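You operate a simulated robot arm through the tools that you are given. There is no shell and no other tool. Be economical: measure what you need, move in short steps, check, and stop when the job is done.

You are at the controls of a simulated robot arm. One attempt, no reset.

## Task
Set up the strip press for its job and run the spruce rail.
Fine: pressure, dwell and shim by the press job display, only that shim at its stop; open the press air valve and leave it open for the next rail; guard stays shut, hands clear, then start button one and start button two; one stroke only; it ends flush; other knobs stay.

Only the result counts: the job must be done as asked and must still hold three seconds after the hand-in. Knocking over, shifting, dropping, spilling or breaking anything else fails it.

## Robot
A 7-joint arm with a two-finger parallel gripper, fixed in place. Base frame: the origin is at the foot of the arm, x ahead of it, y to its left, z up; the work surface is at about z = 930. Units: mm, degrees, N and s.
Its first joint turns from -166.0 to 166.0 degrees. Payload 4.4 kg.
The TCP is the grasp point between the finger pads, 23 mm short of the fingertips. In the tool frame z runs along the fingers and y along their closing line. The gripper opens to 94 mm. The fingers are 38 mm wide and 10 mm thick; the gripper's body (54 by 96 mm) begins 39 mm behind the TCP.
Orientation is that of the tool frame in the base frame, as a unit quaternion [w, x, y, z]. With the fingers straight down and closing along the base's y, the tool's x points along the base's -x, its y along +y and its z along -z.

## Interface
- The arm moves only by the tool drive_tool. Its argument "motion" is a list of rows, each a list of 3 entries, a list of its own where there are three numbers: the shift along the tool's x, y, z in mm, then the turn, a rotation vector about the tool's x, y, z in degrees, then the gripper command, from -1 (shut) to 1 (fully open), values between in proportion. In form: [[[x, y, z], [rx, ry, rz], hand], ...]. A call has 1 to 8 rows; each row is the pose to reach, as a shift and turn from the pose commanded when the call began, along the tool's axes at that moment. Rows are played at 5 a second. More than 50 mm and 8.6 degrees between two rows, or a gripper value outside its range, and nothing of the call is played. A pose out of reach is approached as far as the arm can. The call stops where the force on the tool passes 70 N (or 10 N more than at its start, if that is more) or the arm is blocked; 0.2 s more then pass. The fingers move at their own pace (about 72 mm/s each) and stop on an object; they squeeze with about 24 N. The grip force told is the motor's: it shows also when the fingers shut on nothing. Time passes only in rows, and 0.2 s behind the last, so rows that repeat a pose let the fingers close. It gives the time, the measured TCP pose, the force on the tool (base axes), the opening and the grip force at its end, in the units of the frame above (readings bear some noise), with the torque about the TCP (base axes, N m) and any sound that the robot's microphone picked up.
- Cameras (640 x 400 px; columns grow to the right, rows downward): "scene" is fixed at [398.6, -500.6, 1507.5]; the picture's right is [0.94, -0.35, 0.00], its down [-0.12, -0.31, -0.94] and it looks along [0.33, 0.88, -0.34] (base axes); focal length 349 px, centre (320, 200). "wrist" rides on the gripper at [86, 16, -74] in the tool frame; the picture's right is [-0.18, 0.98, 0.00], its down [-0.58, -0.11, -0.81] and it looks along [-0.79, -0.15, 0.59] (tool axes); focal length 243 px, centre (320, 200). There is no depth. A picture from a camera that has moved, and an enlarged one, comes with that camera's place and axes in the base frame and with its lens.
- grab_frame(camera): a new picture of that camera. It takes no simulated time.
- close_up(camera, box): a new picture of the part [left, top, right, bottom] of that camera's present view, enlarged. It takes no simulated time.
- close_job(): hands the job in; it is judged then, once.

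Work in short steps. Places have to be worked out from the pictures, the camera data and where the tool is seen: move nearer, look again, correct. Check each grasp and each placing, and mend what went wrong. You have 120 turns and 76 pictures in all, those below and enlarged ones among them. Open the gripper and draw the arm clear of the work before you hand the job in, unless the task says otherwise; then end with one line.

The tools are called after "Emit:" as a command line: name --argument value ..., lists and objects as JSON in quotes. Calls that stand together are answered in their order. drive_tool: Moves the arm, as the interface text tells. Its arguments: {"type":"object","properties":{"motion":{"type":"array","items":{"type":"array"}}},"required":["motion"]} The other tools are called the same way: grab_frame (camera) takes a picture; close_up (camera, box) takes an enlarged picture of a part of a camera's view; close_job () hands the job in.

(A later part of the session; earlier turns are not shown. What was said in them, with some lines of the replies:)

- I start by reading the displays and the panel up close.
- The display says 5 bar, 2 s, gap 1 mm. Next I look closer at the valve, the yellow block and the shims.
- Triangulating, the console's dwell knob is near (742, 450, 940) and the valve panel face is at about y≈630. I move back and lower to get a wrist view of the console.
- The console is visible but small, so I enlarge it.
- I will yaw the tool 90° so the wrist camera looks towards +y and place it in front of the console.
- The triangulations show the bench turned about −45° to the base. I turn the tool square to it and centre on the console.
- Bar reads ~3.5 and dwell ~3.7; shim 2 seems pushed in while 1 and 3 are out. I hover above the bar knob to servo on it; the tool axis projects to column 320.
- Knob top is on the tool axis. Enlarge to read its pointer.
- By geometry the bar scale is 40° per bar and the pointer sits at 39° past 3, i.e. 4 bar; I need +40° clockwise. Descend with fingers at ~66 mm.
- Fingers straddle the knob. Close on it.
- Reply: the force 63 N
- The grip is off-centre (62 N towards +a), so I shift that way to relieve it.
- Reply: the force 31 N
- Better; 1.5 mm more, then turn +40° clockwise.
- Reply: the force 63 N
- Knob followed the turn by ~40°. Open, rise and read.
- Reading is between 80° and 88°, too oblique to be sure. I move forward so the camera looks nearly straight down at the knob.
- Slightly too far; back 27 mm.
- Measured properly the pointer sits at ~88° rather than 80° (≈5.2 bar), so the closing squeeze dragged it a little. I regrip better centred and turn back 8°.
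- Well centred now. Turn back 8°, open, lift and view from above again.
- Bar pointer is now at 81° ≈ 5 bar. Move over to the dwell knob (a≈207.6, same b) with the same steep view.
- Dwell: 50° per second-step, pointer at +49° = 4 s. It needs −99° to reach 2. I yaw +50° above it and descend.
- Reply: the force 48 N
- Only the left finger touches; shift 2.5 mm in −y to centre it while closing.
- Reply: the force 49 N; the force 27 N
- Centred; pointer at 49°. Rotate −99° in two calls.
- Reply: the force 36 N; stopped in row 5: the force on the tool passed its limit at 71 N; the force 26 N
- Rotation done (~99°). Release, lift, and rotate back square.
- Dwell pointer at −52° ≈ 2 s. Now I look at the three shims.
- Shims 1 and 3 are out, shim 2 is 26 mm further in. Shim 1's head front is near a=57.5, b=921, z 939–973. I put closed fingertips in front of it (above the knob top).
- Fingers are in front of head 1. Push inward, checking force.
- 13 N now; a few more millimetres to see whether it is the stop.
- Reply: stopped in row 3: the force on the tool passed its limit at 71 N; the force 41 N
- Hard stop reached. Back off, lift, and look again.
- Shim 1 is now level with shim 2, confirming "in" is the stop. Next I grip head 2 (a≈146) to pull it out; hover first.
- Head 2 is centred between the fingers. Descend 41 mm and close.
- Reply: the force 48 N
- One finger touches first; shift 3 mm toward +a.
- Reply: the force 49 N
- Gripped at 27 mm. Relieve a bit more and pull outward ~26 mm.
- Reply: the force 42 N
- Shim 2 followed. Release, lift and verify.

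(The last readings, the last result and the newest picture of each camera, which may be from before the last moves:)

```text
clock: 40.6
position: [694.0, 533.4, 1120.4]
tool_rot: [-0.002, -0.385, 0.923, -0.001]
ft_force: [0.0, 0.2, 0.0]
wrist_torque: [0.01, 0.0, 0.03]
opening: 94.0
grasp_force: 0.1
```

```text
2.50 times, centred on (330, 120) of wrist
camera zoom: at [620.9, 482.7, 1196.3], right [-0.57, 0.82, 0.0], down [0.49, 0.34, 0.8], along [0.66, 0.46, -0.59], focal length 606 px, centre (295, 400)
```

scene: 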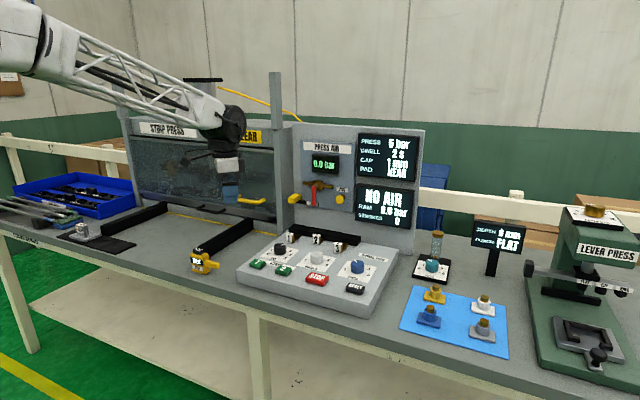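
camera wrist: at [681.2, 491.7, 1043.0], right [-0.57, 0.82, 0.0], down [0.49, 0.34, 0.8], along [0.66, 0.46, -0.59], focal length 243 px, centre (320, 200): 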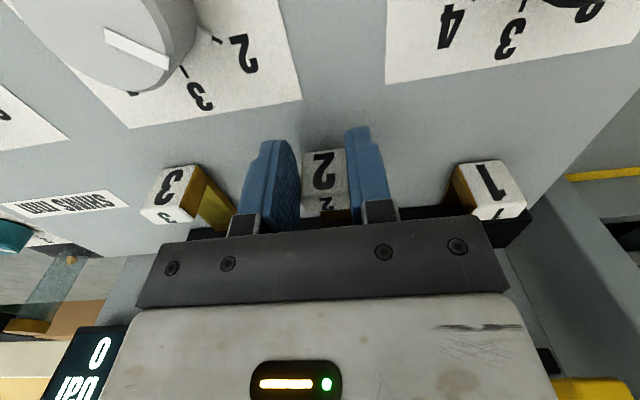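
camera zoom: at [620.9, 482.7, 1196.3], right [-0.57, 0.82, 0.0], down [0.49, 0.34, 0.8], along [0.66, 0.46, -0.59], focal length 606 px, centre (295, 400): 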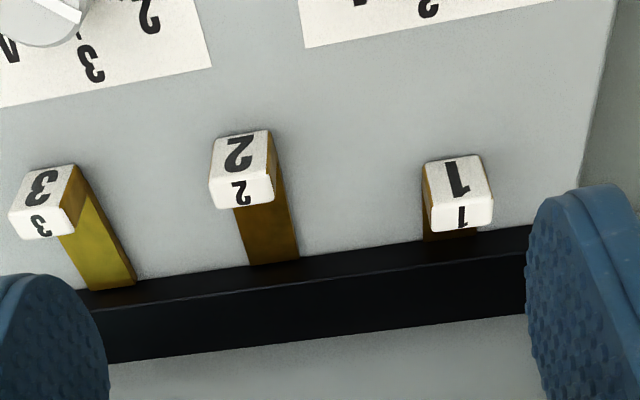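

Shims: only 1 is in. Next I pitch the tool up 40° to view the valve panel head-on.

Emit:
drive_tool --motion '[[[0, 0, 0], [0, -8, 0], 1], [[0, 0, 0], [0, -16, 0], 1], [[0, 0, 0], [0, -24, 0], 1], [[0, 0, 0], [0, -32, 0], 1], [[0, 0, 0], [0, -40, 0], 1]]'

Emit:
grab_frame --camera "wrist"

```text
clock: 41.9
position: [694.4, 532.3, 1122.4]
tool_rot: [0.316, -0.361, 0.868, 0.13]
ft_force: [-0.4, -0.4, 0.1]
wrist_torque: [-0.04, 0.02, 0.01]
opening: 94.1
grasp_force: 0.0
```

```text
37 pictures are left
camera wrist: at [601.0, 461.9, 1123.3], right [-0.6, 0.79, 0.12], down [0.03, -0.13, 0.99], along [0.8, 0.6, 0.06], focal length 243 px, centre (320, 200)
```

wrist: 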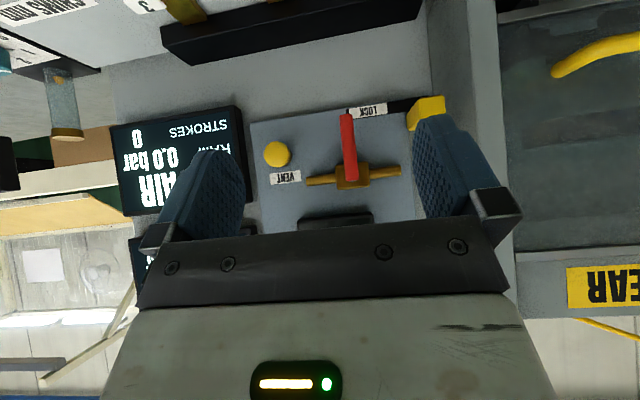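

Emit:
close_up --camera "wrist" --box '[240, 80, 460, 230]'

```text
2.67 times, centred on (350, 155) of wrist
camera zoom: at [601.0, 461.9, 1123.3], right [-0.6, 0.79, 0.12], down [0.03, -0.13, 0.99], along [0.8, 0.6, 0.06], focal length 647 px, centre (240, 320)
```

zoom: 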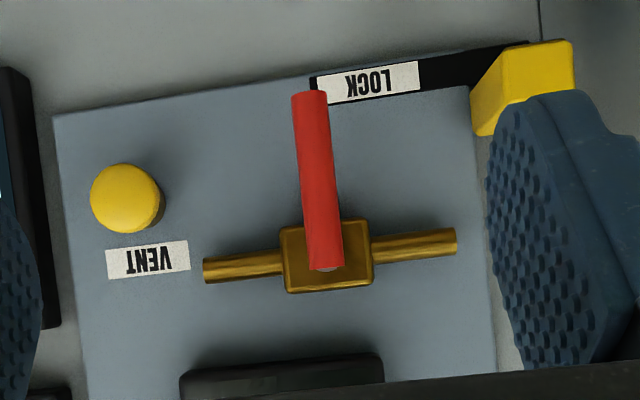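

The handle (pivot ≈ a 98, z 1120; tip ≈ z 1040, b 1054) is perpendicular to the pipe, i.e. closed, and the yellow LOCK slide ends behind it. I pitch to 55° and approach at the handle's right side to test it gently.

Emit:
drive_tool --motion '[[[0, 0, 0], [0, -7.5, 0], -1], [[0, 0, 0], [0, -15, 0], -1]]'

Emit:
drive_tool --motion '[[[-10, -10.4, 35], [0, 0, 0], -1], [[-20, -10.4, 70], [0, 0, 0], -1], [[-32, -10.4, 105], [0, 0, 0], -1], [[-42, -10.4, 135], [0, 0, 0], -1]]'

Emit:
grab_frame --camera "wrist"

Emit:
grab_frame --camera "scene"

```text
clock: 42.5
position: [693.5, 532.4, 1128.7]
tool_rot: [0.43, -0.34, 0.818, 0.177]
ft_force: [0.1, 0.1, 3.2]
wrist_torque: [-0.17, 0.18, 0.0]
opening: 9.5
grasp_force: 0.1
```

```text
clock: 43.5
position: [795.8, 620.7, 1079.4]
tool_rot: [0.426, -0.341, 0.819, 0.177]
ft_force: [0.5, 0.5, 0.7]
wrist_torque: [-0.03, 0.02, -0.03]
opening: 0.1
grasp_force: 23.9
```

```text
35 pictures are left
camera wrist: at [706.5, 552.7, 1050.9], right [-0.62, 0.77, 0.15], down [-0.15, -0.31, 0.94], along [0.77, 0.56, 0.31], focal length 243 px, centre (320, 200)
```

wrist: 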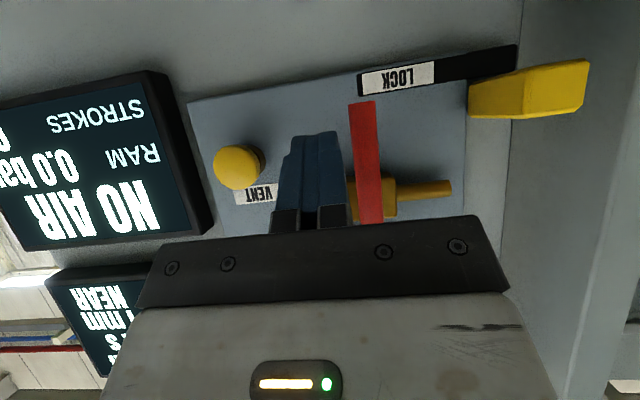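

```text
34 pictures are left
```

scene: 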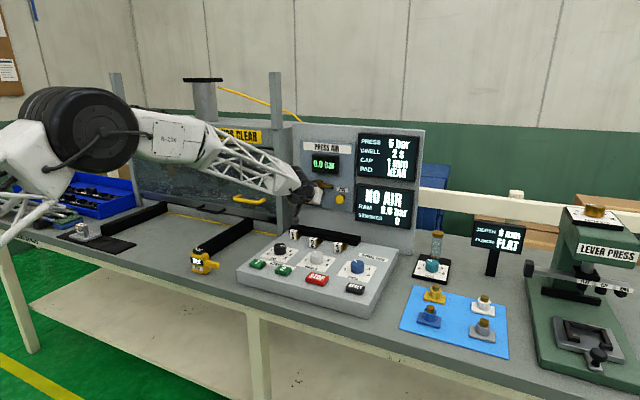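

Fingertips are right of the handle and clear of the vent. Advance 37 mm.

Emit:
drive_tool --motion '[[[-4, 0, 18], [0, 0, 0], -1], [[-9, 0, 37], [0, 0, 0], -1]]'

Emit:
grab_frame --camera "wrist"

```text
clock: 44.0
position: [822.3, 644.9, 1064.5]
tool_rot: [0.425, -0.341, 0.819, 0.177]
ft_force: [0.3, -0.1, 0.8]
wrist_torque: [0.02, 0.01, -0.01]
opening: 0.2
grasp_force: 23.6
```

```text
33 pictures are left
camera wrist: at [731.3, 577.5, 1036.5], right [-0.62, 0.77, 0.15], down [-0.15, -0.31, 0.94], along [0.77, 0.56, 0.31], focal length 243 px, centre (320, 200)
```

wrist: 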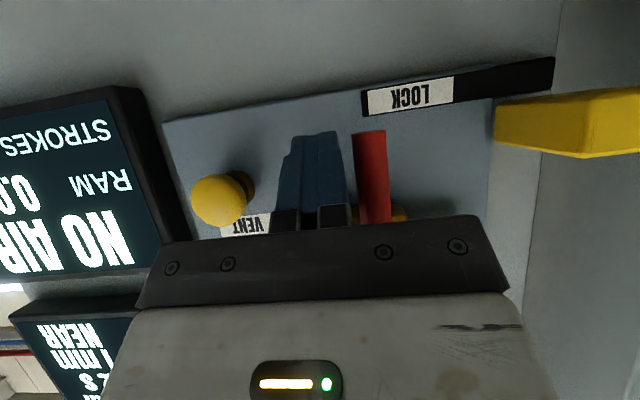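

Now a gentle test push to the left (−a).

Emit:
drive_tool --motion '[[[0, 4, 0], [0, 0, 0], -1], [[0, 8, 0], [0, 0, 0], -1], [[0, 10, 0], [0, 0, 0], -1], [[0, 12, 0], [0, 0, 0], -1]]'

```text
clock: 45.0
position: [813.9, 653.2, 1064.4]
tool_rot: [0.426, -0.34, 0.82, 0.176]
ft_force: [0.1, -1.5, -1.5]
wrist_torque: [0.03, 0.0, 0.0]
opening: 0.0
grasp_force: 23.7
```

Emit:
drive_tool --motion '[[[0, 3, 0], [0, 0, 0], -1], [[0, 6, 0], [0, 0, 0], -1], [[0, 9, 0], [0, 0, 0], -1]]'

Emit:
grab_frame --camera "wrist"

```text
clock: 45.9
position: [805.4, 658.7, 1064.5]
tool_rot: [0.425, -0.341, 0.82, 0.176]
ft_force: [0.6, -0.9, -0.3]
wrist_torque: [0.01, 0.04, -0.01]
opening: 0.0
grasp_force: 24.2
```

```text
32 pictures are left
camera wrist: at [715.8, 592.3, 1036.8], right [-0.62, 0.77, 0.15], down [-0.15, -0.31, 0.94], along [0.77, 0.56, 0.31], focal length 243 px, centre (320, 200)
```

wrist: 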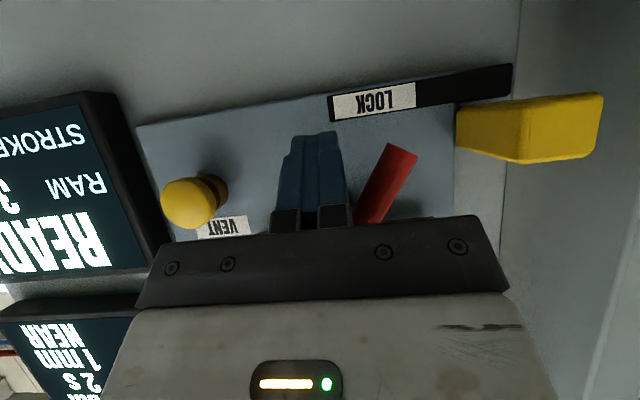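

The handle swings left freely and the display now shows READY with rising pressure. Continue along the arc up to horizontal.

Emit:
drive_tool --motion '[[[-2.5, 15, -1.7], [0, 0, 0], -1], [[-6.6, 28, -4.6], [0, 0, 0], -1], [[-11.5, 35, -8], [0, 0, 0], -1], [[-18, 40, -12.6], [0, 0, 0], -1], [[-24.6, 44, -17.2], [0, 0, 0], -1], [[-30.3, 46, -21.2], [0, 0, 0], -1]]'

Emit:
grab_frame --camera "wrist"

```text
clock: 47.4
position: [772.2, 691.6, 1087.9]
tool_rot: [0.418, -0.342, 0.824, 0.173]
ft_force: [-3.5, -0.7, -6.0]
wrist_torque: [-0.03, 0.01, -0.02]
opening: 0.0
grasp_force: 23.6
stopped in row 6: the force on the tool passed its limit at 74 N (the readings are from after the stop); the commanded pose is now the measured one
```

```text
31 pictures are left
camera wrist: at [681.7, 623.2, 1061.6], right [-0.62, 0.77, 0.15], down [-0.14, -0.3, 0.94], along [0.77, 0.57, 0.29], focal length 243 px, centre (320, 200)
```

wrist: 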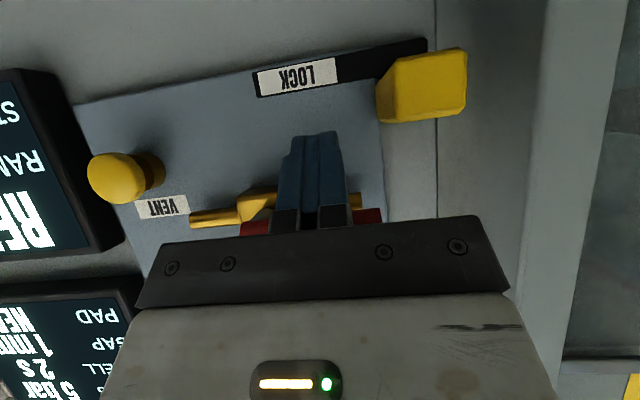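

Handle is horizontal at its stop. Lower slightly and withdraw, then check displays.

Emit:
drive_tool --motion '[[[8, 0, 6], [0, 0, 0], -1], [[25, 0, -19], [0, 0, 0], -1], [[45, 0, -48], [0, 0, 0], -1], [[70, 0, -84], [0, 0, 0], -1], [[80, 0, -120], [0, 0, 0], -1], [[80, 0, -150], [0, 0, 0], -1]]'

Emit:
grab_frame --camera "scene"

Emit:
close_up --camera "scene" --box '[260, 125, 430, 265]'

```text
clock: 48.8
position: [654.8, 570.5, 1112.2]
tool_rot: [0.419, -0.342, 0.823, 0.174]
ft_force: [-0.7, -0.3, -0.1]
wrist_torque: [-0.01, 0.02, -0.03]
opening: 0.1
grasp_force: 24.0
```

```text
30 pictures are left
```

scene: 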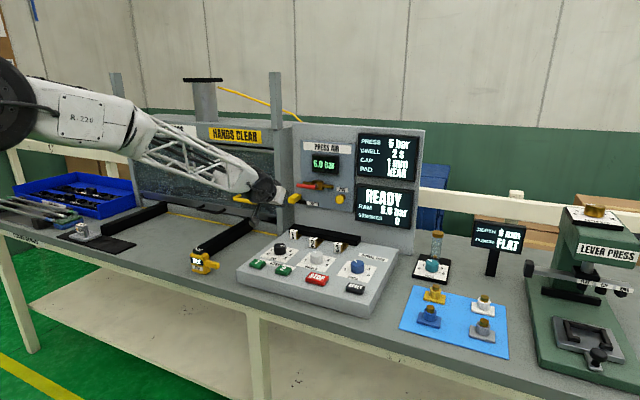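

```text
2.86 times, centred on (345, 195) of scene
camera zoom: at [398.6, -500.6, 1507.5], right [0.94, -0.35, 0.0], down [-0.12, -0.31, -0.94], along [0.33, 0.88, -0.34], focal length 997 px, centre (249, 214)
```

zoom: 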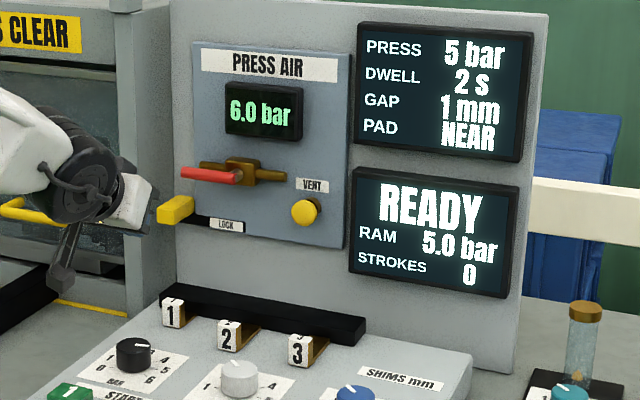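

Supply 6.0, ram set 5.0 bar, READY. Before starting I inspect the press inside (PAD NEAR, rail, guard) with the wrist camera.

Emit:
drive_tool --motion '[[[14, 42, -20], [0, 0, 0], -1], [[28, 84, -40], [0, 0, 0], -1], [[42, 126, -60], [0, 0, 0], -1], [[57, 168, -80], [0, 0, 0], -1], [[57, 210, -82], [0, 4, 0], -1]]'

Emit:
grab_frame --camera "wrist"

```text
clock: 50.0
position: [434.0, 651.1, 1111.6]
tool_rot: [0.389, -0.348, 0.837, 0.163]
ft_force: [0.6, -0.5, 1.0]
wrist_torque: [-0.01, 0.02, 0.01]
opening: 0.0
grasp_force: 23.7
```

```text
28 pictures are left
camera wrist: at [342.8, 581.8, 1094.4], right [-0.61, 0.78, 0.14], down [-0.1, -0.25, 0.96], along [0.78, 0.58, 0.23], focal length 243 px, centre (320, 200)
```

wrist: 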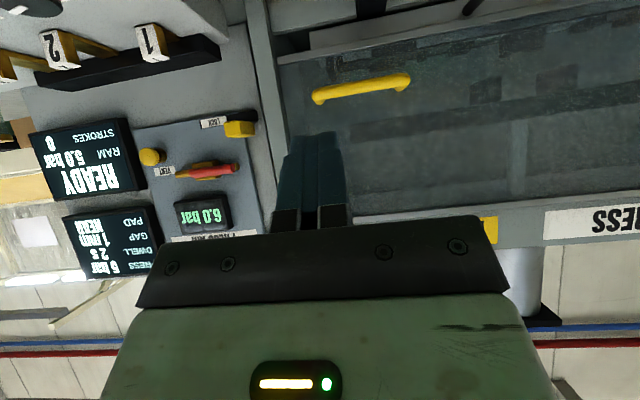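

Emit:
drive_tool --motion '[[[0, 15, 0], [0, 8, 0], -1], [[0, 30, 0], [0, 16, 0], -1], [[0, 50, 0], [0, 24, 0], -1]]'

Emit:
grab_frame --camera "wrist"

Emit:
close_up --camera "scene" --box '[40, 110, 300, 270]'

```text
clock: 50.8
position: [398.7, 684.6, 1115.3]
tool_rot: [0.207, -0.373, 0.9, 0.087]
ft_force: [-0.3, -0.3, 0.5]
wrist_torque: [0.02, 0.0, 0.0]
opening: 0.0
grasp_force: 23.8
```

```text
27 pictures are left
camera wrist: at [309.6, 616.8, 1143.6], right [-0.58, 0.81, 0.08], down [0.2, 0.04, 0.98], along [0.79, 0.58, -0.19], focal length 243 px, centre (320, 200)
```

wrist: 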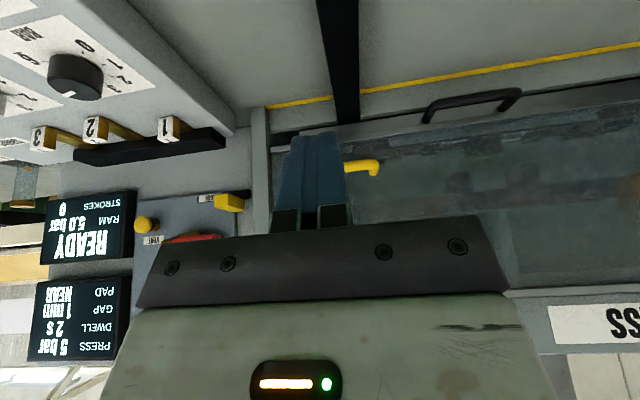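

```text
2.46 times, centred on (170, 190) of scene
camera zoom: at [398.6, -500.6, 1507.5], right [0.94, -0.35, 0.0], down [-0.12, -0.31, -0.94], along [0.33, 0.88, -0.34], focal length 859 px, centre (689, 225)
```

zoom: 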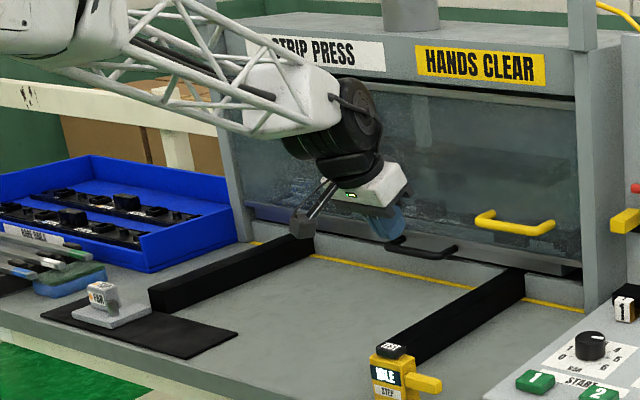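

There is a labelled block on the mat, and a similar one inside the press; I read both.

Emit:
close_up --camera "scene" --box '[55, 210, 135, 260]'

Emit:
close_up --camera "wrist" --box '[340, 60, 640, 260]'

```text
8.00 times, centred on (95, 235) of scene
camera zoom: at [398.6, -500.6, 1507.5], right [0.94, -0.35, 0.0], down [-0.12, -0.31, -0.94], along [0.33, 0.88, -0.34], focal length 2792 px, centre (2120, -80)
```

zoom: 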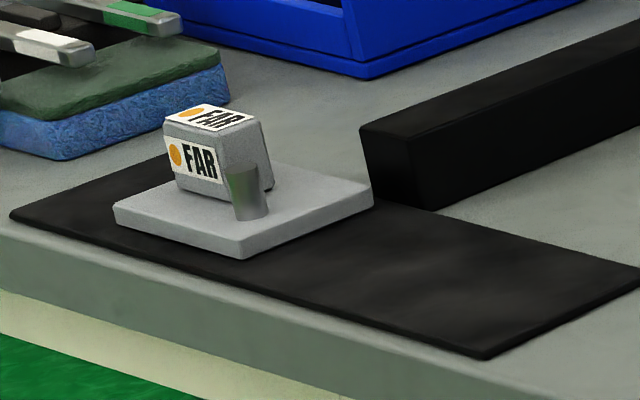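

```text
2.00 times, centred on (490, 160) of wrist
camera zoom: at [309.6, 616.8, 1143.6], right [-0.58, 0.81, 0.08], down [0.2, 0.04, 0.98], along [0.79, 0.58, -0.19], focal length 485 px, centre (-20, 280)
```

zoom: 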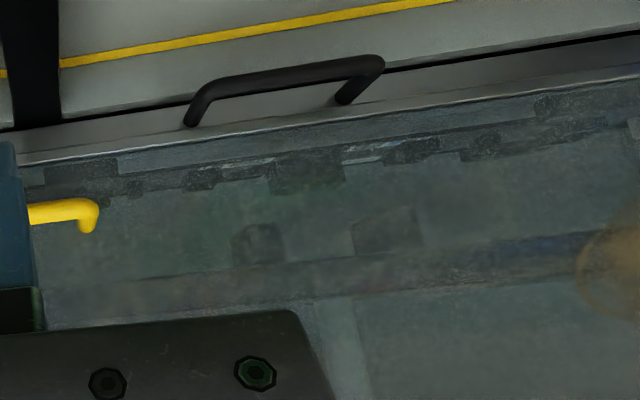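

The FAR pad is parked outside; check the label of the one inside.

Emit:
close_up --camera "scene" --box '[140, 170, 190, 202]'

```text
12.50 times, centred on (165, 186) of scene
camera zoom: at [398.6, -500.6, 1507.5], right [0.94, -0.35, 0.0], down [-0.12, -0.31, -0.94], along [0.33, 0.88, -0.34], focal length 4362 px, centre (2258, 375)
```

zoom: 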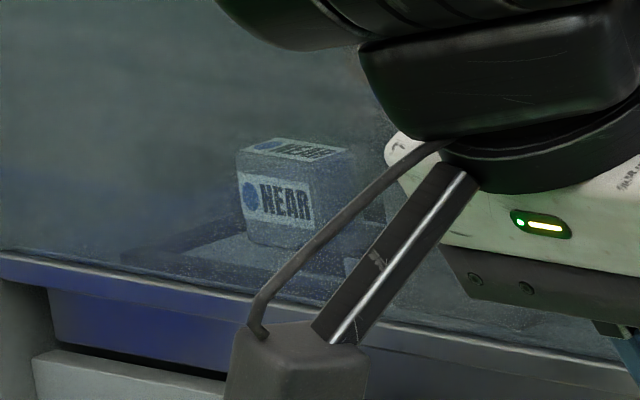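

NEAR pad is in the press, guard shut, everything READY. Bring the tool vertical and over start button 1 (a≈43, b≈739).

Emit:
drive_tool --motion '[[[0, -45, 0], [0, 6.5, 0], -1], [[0, -90, 0], [0, 13, 0], -1], [[0, -135, 0], [0, 19.5, 0], -1], [[0, -180, 0], [0, 26, 0], -1], [[0, -220, 0], [0, 26, 0], -1], [[0, -245.5, 0], [0, 26, 0], -1]]'

Emit:
drive_tool --motion '[[[20, 0, 35], [0, 0, 0], -1], [[27, 0, 70], [0, 0, 0], -1], [[27, 0, 105], [0, 0, 0], -1]]'

Emit:
grab_frame --camera "wrist"

Emit:
grab_frame --camera "scene"

```text
clock: 52.1
position: [574.7, 508.2, 1111.9]
tool_rot: [0.0, -0.384, 0.923, 0.0]
ft_force: [0.3, 0.0, 0.2]
wrist_torque: [0.04, 0.02, 0.0]
opening: 0.0
grasp_force: 23.6
```

```text
clock: 53.0
position: [553.4, 488.8, 1009.0]
tool_rot: [0.001, -0.385, 0.923, -0.001]
ft_force: [-0.2, 0.7, 0.1]
wrist_torque: [0.01, 0.02, 0.01]
opening: 0.0
grasp_force: 24.9
```

```text
22 pictures are left
camera wrist: at [480.7, 438.5, 1084.1], right [-0.57, 0.82, 0.0], down [0.49, 0.33, 0.81], along [0.66, 0.46, -0.59], focal length 243 px, centre (320, 200)
```

wrist: 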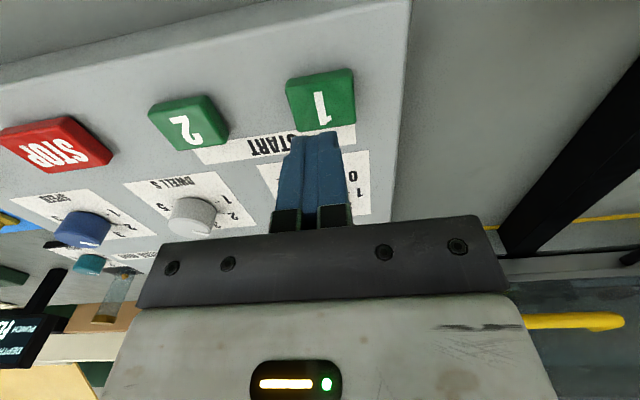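

```text
21 pictures are left
```

scene: 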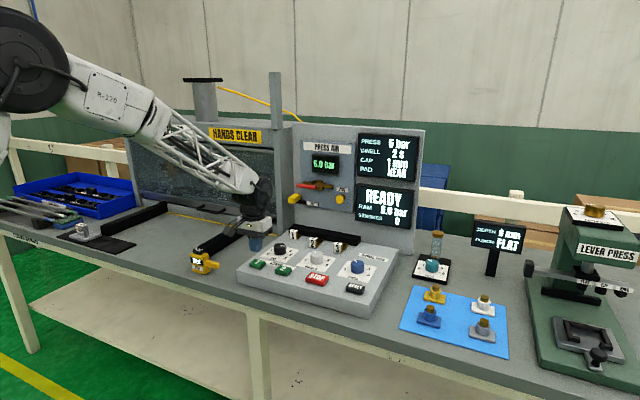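

Button 1 is right on the tool axis. Press it, watching force and sound.

Emit:
drive_tool --motion '[[[0, 0, 38], [0, 0, 0], -1], [[0, 0, 48], [0, 0, 0], -1], [[0, 0, 53], [0, 0, 0], -1], [[0, 0, 56], [0, 0, 0], -1]]'

```text
clock: 54.0
position: [554.6, 492.1, 957.0]
tool_rot: [0.002, -0.383, 0.924, 0.001]
ft_force: [-17.6, -20.0, 55.8]
wrist_torque: [-0.61, 0.56, 0.03]
opening: 0.0
grasp_force: 24.1
heard: click
```

Click heard. Go straight to button 2, 96 mm along, and press the same way.

Emit:
drive_tool --motion '[[[0, 0, -24], [0, 0, 0], -1], [[0, -48, -24], [0, 0, 0], -1], [[0, -96, -22], [0, 0, 0], -1], [[0, -96, -8], [0, 0, 0], -1], [[0, -96, -3], [0, 0, 0], -1], [[0, -96, 0], [0, 0, 0], -1]]'

Emit:
close_up --camera "scene" --box '[230, 125, 430, 290]'

```text
clock: 55.4
position: [621.3, 424.1, 957.5]
tool_rot: [0.002, -0.383, 0.924, 0.001]
ft_force: [-12.6, -17.7, 52.4]
wrist_torque: [-0.54, 0.47, -0.01]
opening: 0.0
grasp_force: 24.1
heard: click
```

```text
2.42 times, centred on (330, 208) of scene
camera zoom: at [398.6, -500.6, 1507.5], right [0.94, -0.35, 0.0], down [-0.12, -0.31, -0.94], along [0.33, 0.88, -0.34], focal length 846 px, centre (296, 182)
```

zoom: 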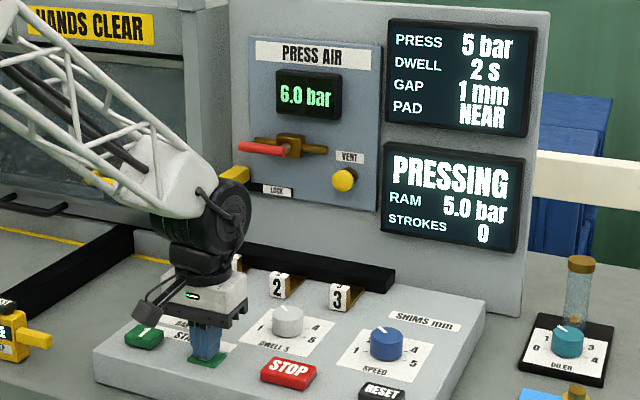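

PRESSING. I lift off straight up and back, away from the press, and let the stroke finish.

Emit:
drive_tool --motion '[[[0, 0, -25], [0, 0, 0], -1], [[0, 0, -60], [0, 0, 0], -1], [[30, 0, -100], [0, 0, 0], -1], [[70, 0, -130], [0, 0, 0], 0], [[110, 0, -150], [0, 0, 0], 0.5], [[150, 0, -160], [0, 0, 0], 1], [[180, 0, -160], [0, 0, 0], 1], [[180, 0, -160], [0, 0, 0], 1]]'

Emit:
drive_tool --motion '[[[0, 0, 0], [0, 0, 0], 1], [[0, 0, 0], [0, 0, 0], 1], [[0, 0, 0], [0, 0, 0], 1], [[0, 0, 0], [0, 0, 0], 1], [[0, 0, 0], [0, 0, 0], 1], [[0, 0, 0], [0, 0, 0], 1], [[0, 0, 0], [0, 0, 0], 1], [[0, 0, 0], [0, 0, 0], 1]]'

Emit:
close_up --camera "scene" --box '[230, 125, 430, 290]'

```text
clock: 57.1
position: [495.3, 297.5, 1116.0]
tool_rot: [0.0, -0.383, 0.924, 0.001]
ft_force: [-0.7, -0.6, 0.2]
wrist_torque: [-0.03, 0.01, 0.01]
opening: 94.2
grasp_force: 0.1
```

```text
clock: 59.0
position: [494.3, 295.9, 1115.6]
tool_rot: [0.0, -0.383, 0.924, 0.001]
ft_force: [0.1, 0.0, 0.9]
wrist_torque: [0.0, -0.01, 0.0]
opening: 94.2
grasp_force: 0.1
```

```text
2.42 times, centred on (330, 208) of scene
camera zoom: at [398.6, -500.6, 1507.5], right [0.94, -0.35, 0.0], down [-0.12, -0.31, -0.94], along [0.33, 0.88, -0.34], focal length 846 px, centre (296, 182)
```

zoom: 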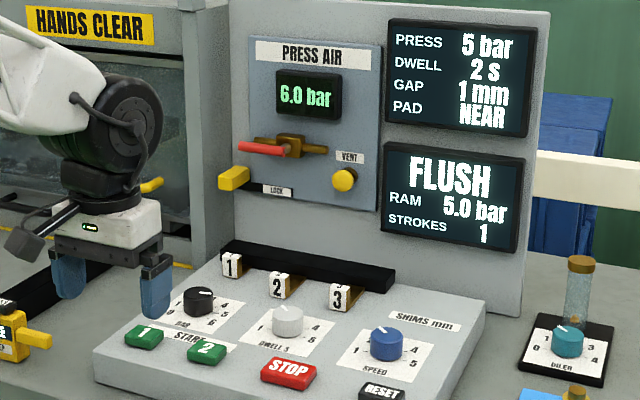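

The display reads FLUSH with 1 stroke. The valve is open, shim 1 is in, the arm is clear and the gripper is open, so I hand in.

Emit:
close_job

```text
The job is handed in.
```

The spruce rail is pressed: one stroke at 5 bar with a 2 s dwell and only shim 1 at its stop; the display reads FLUSH, and the press air valve is left open.
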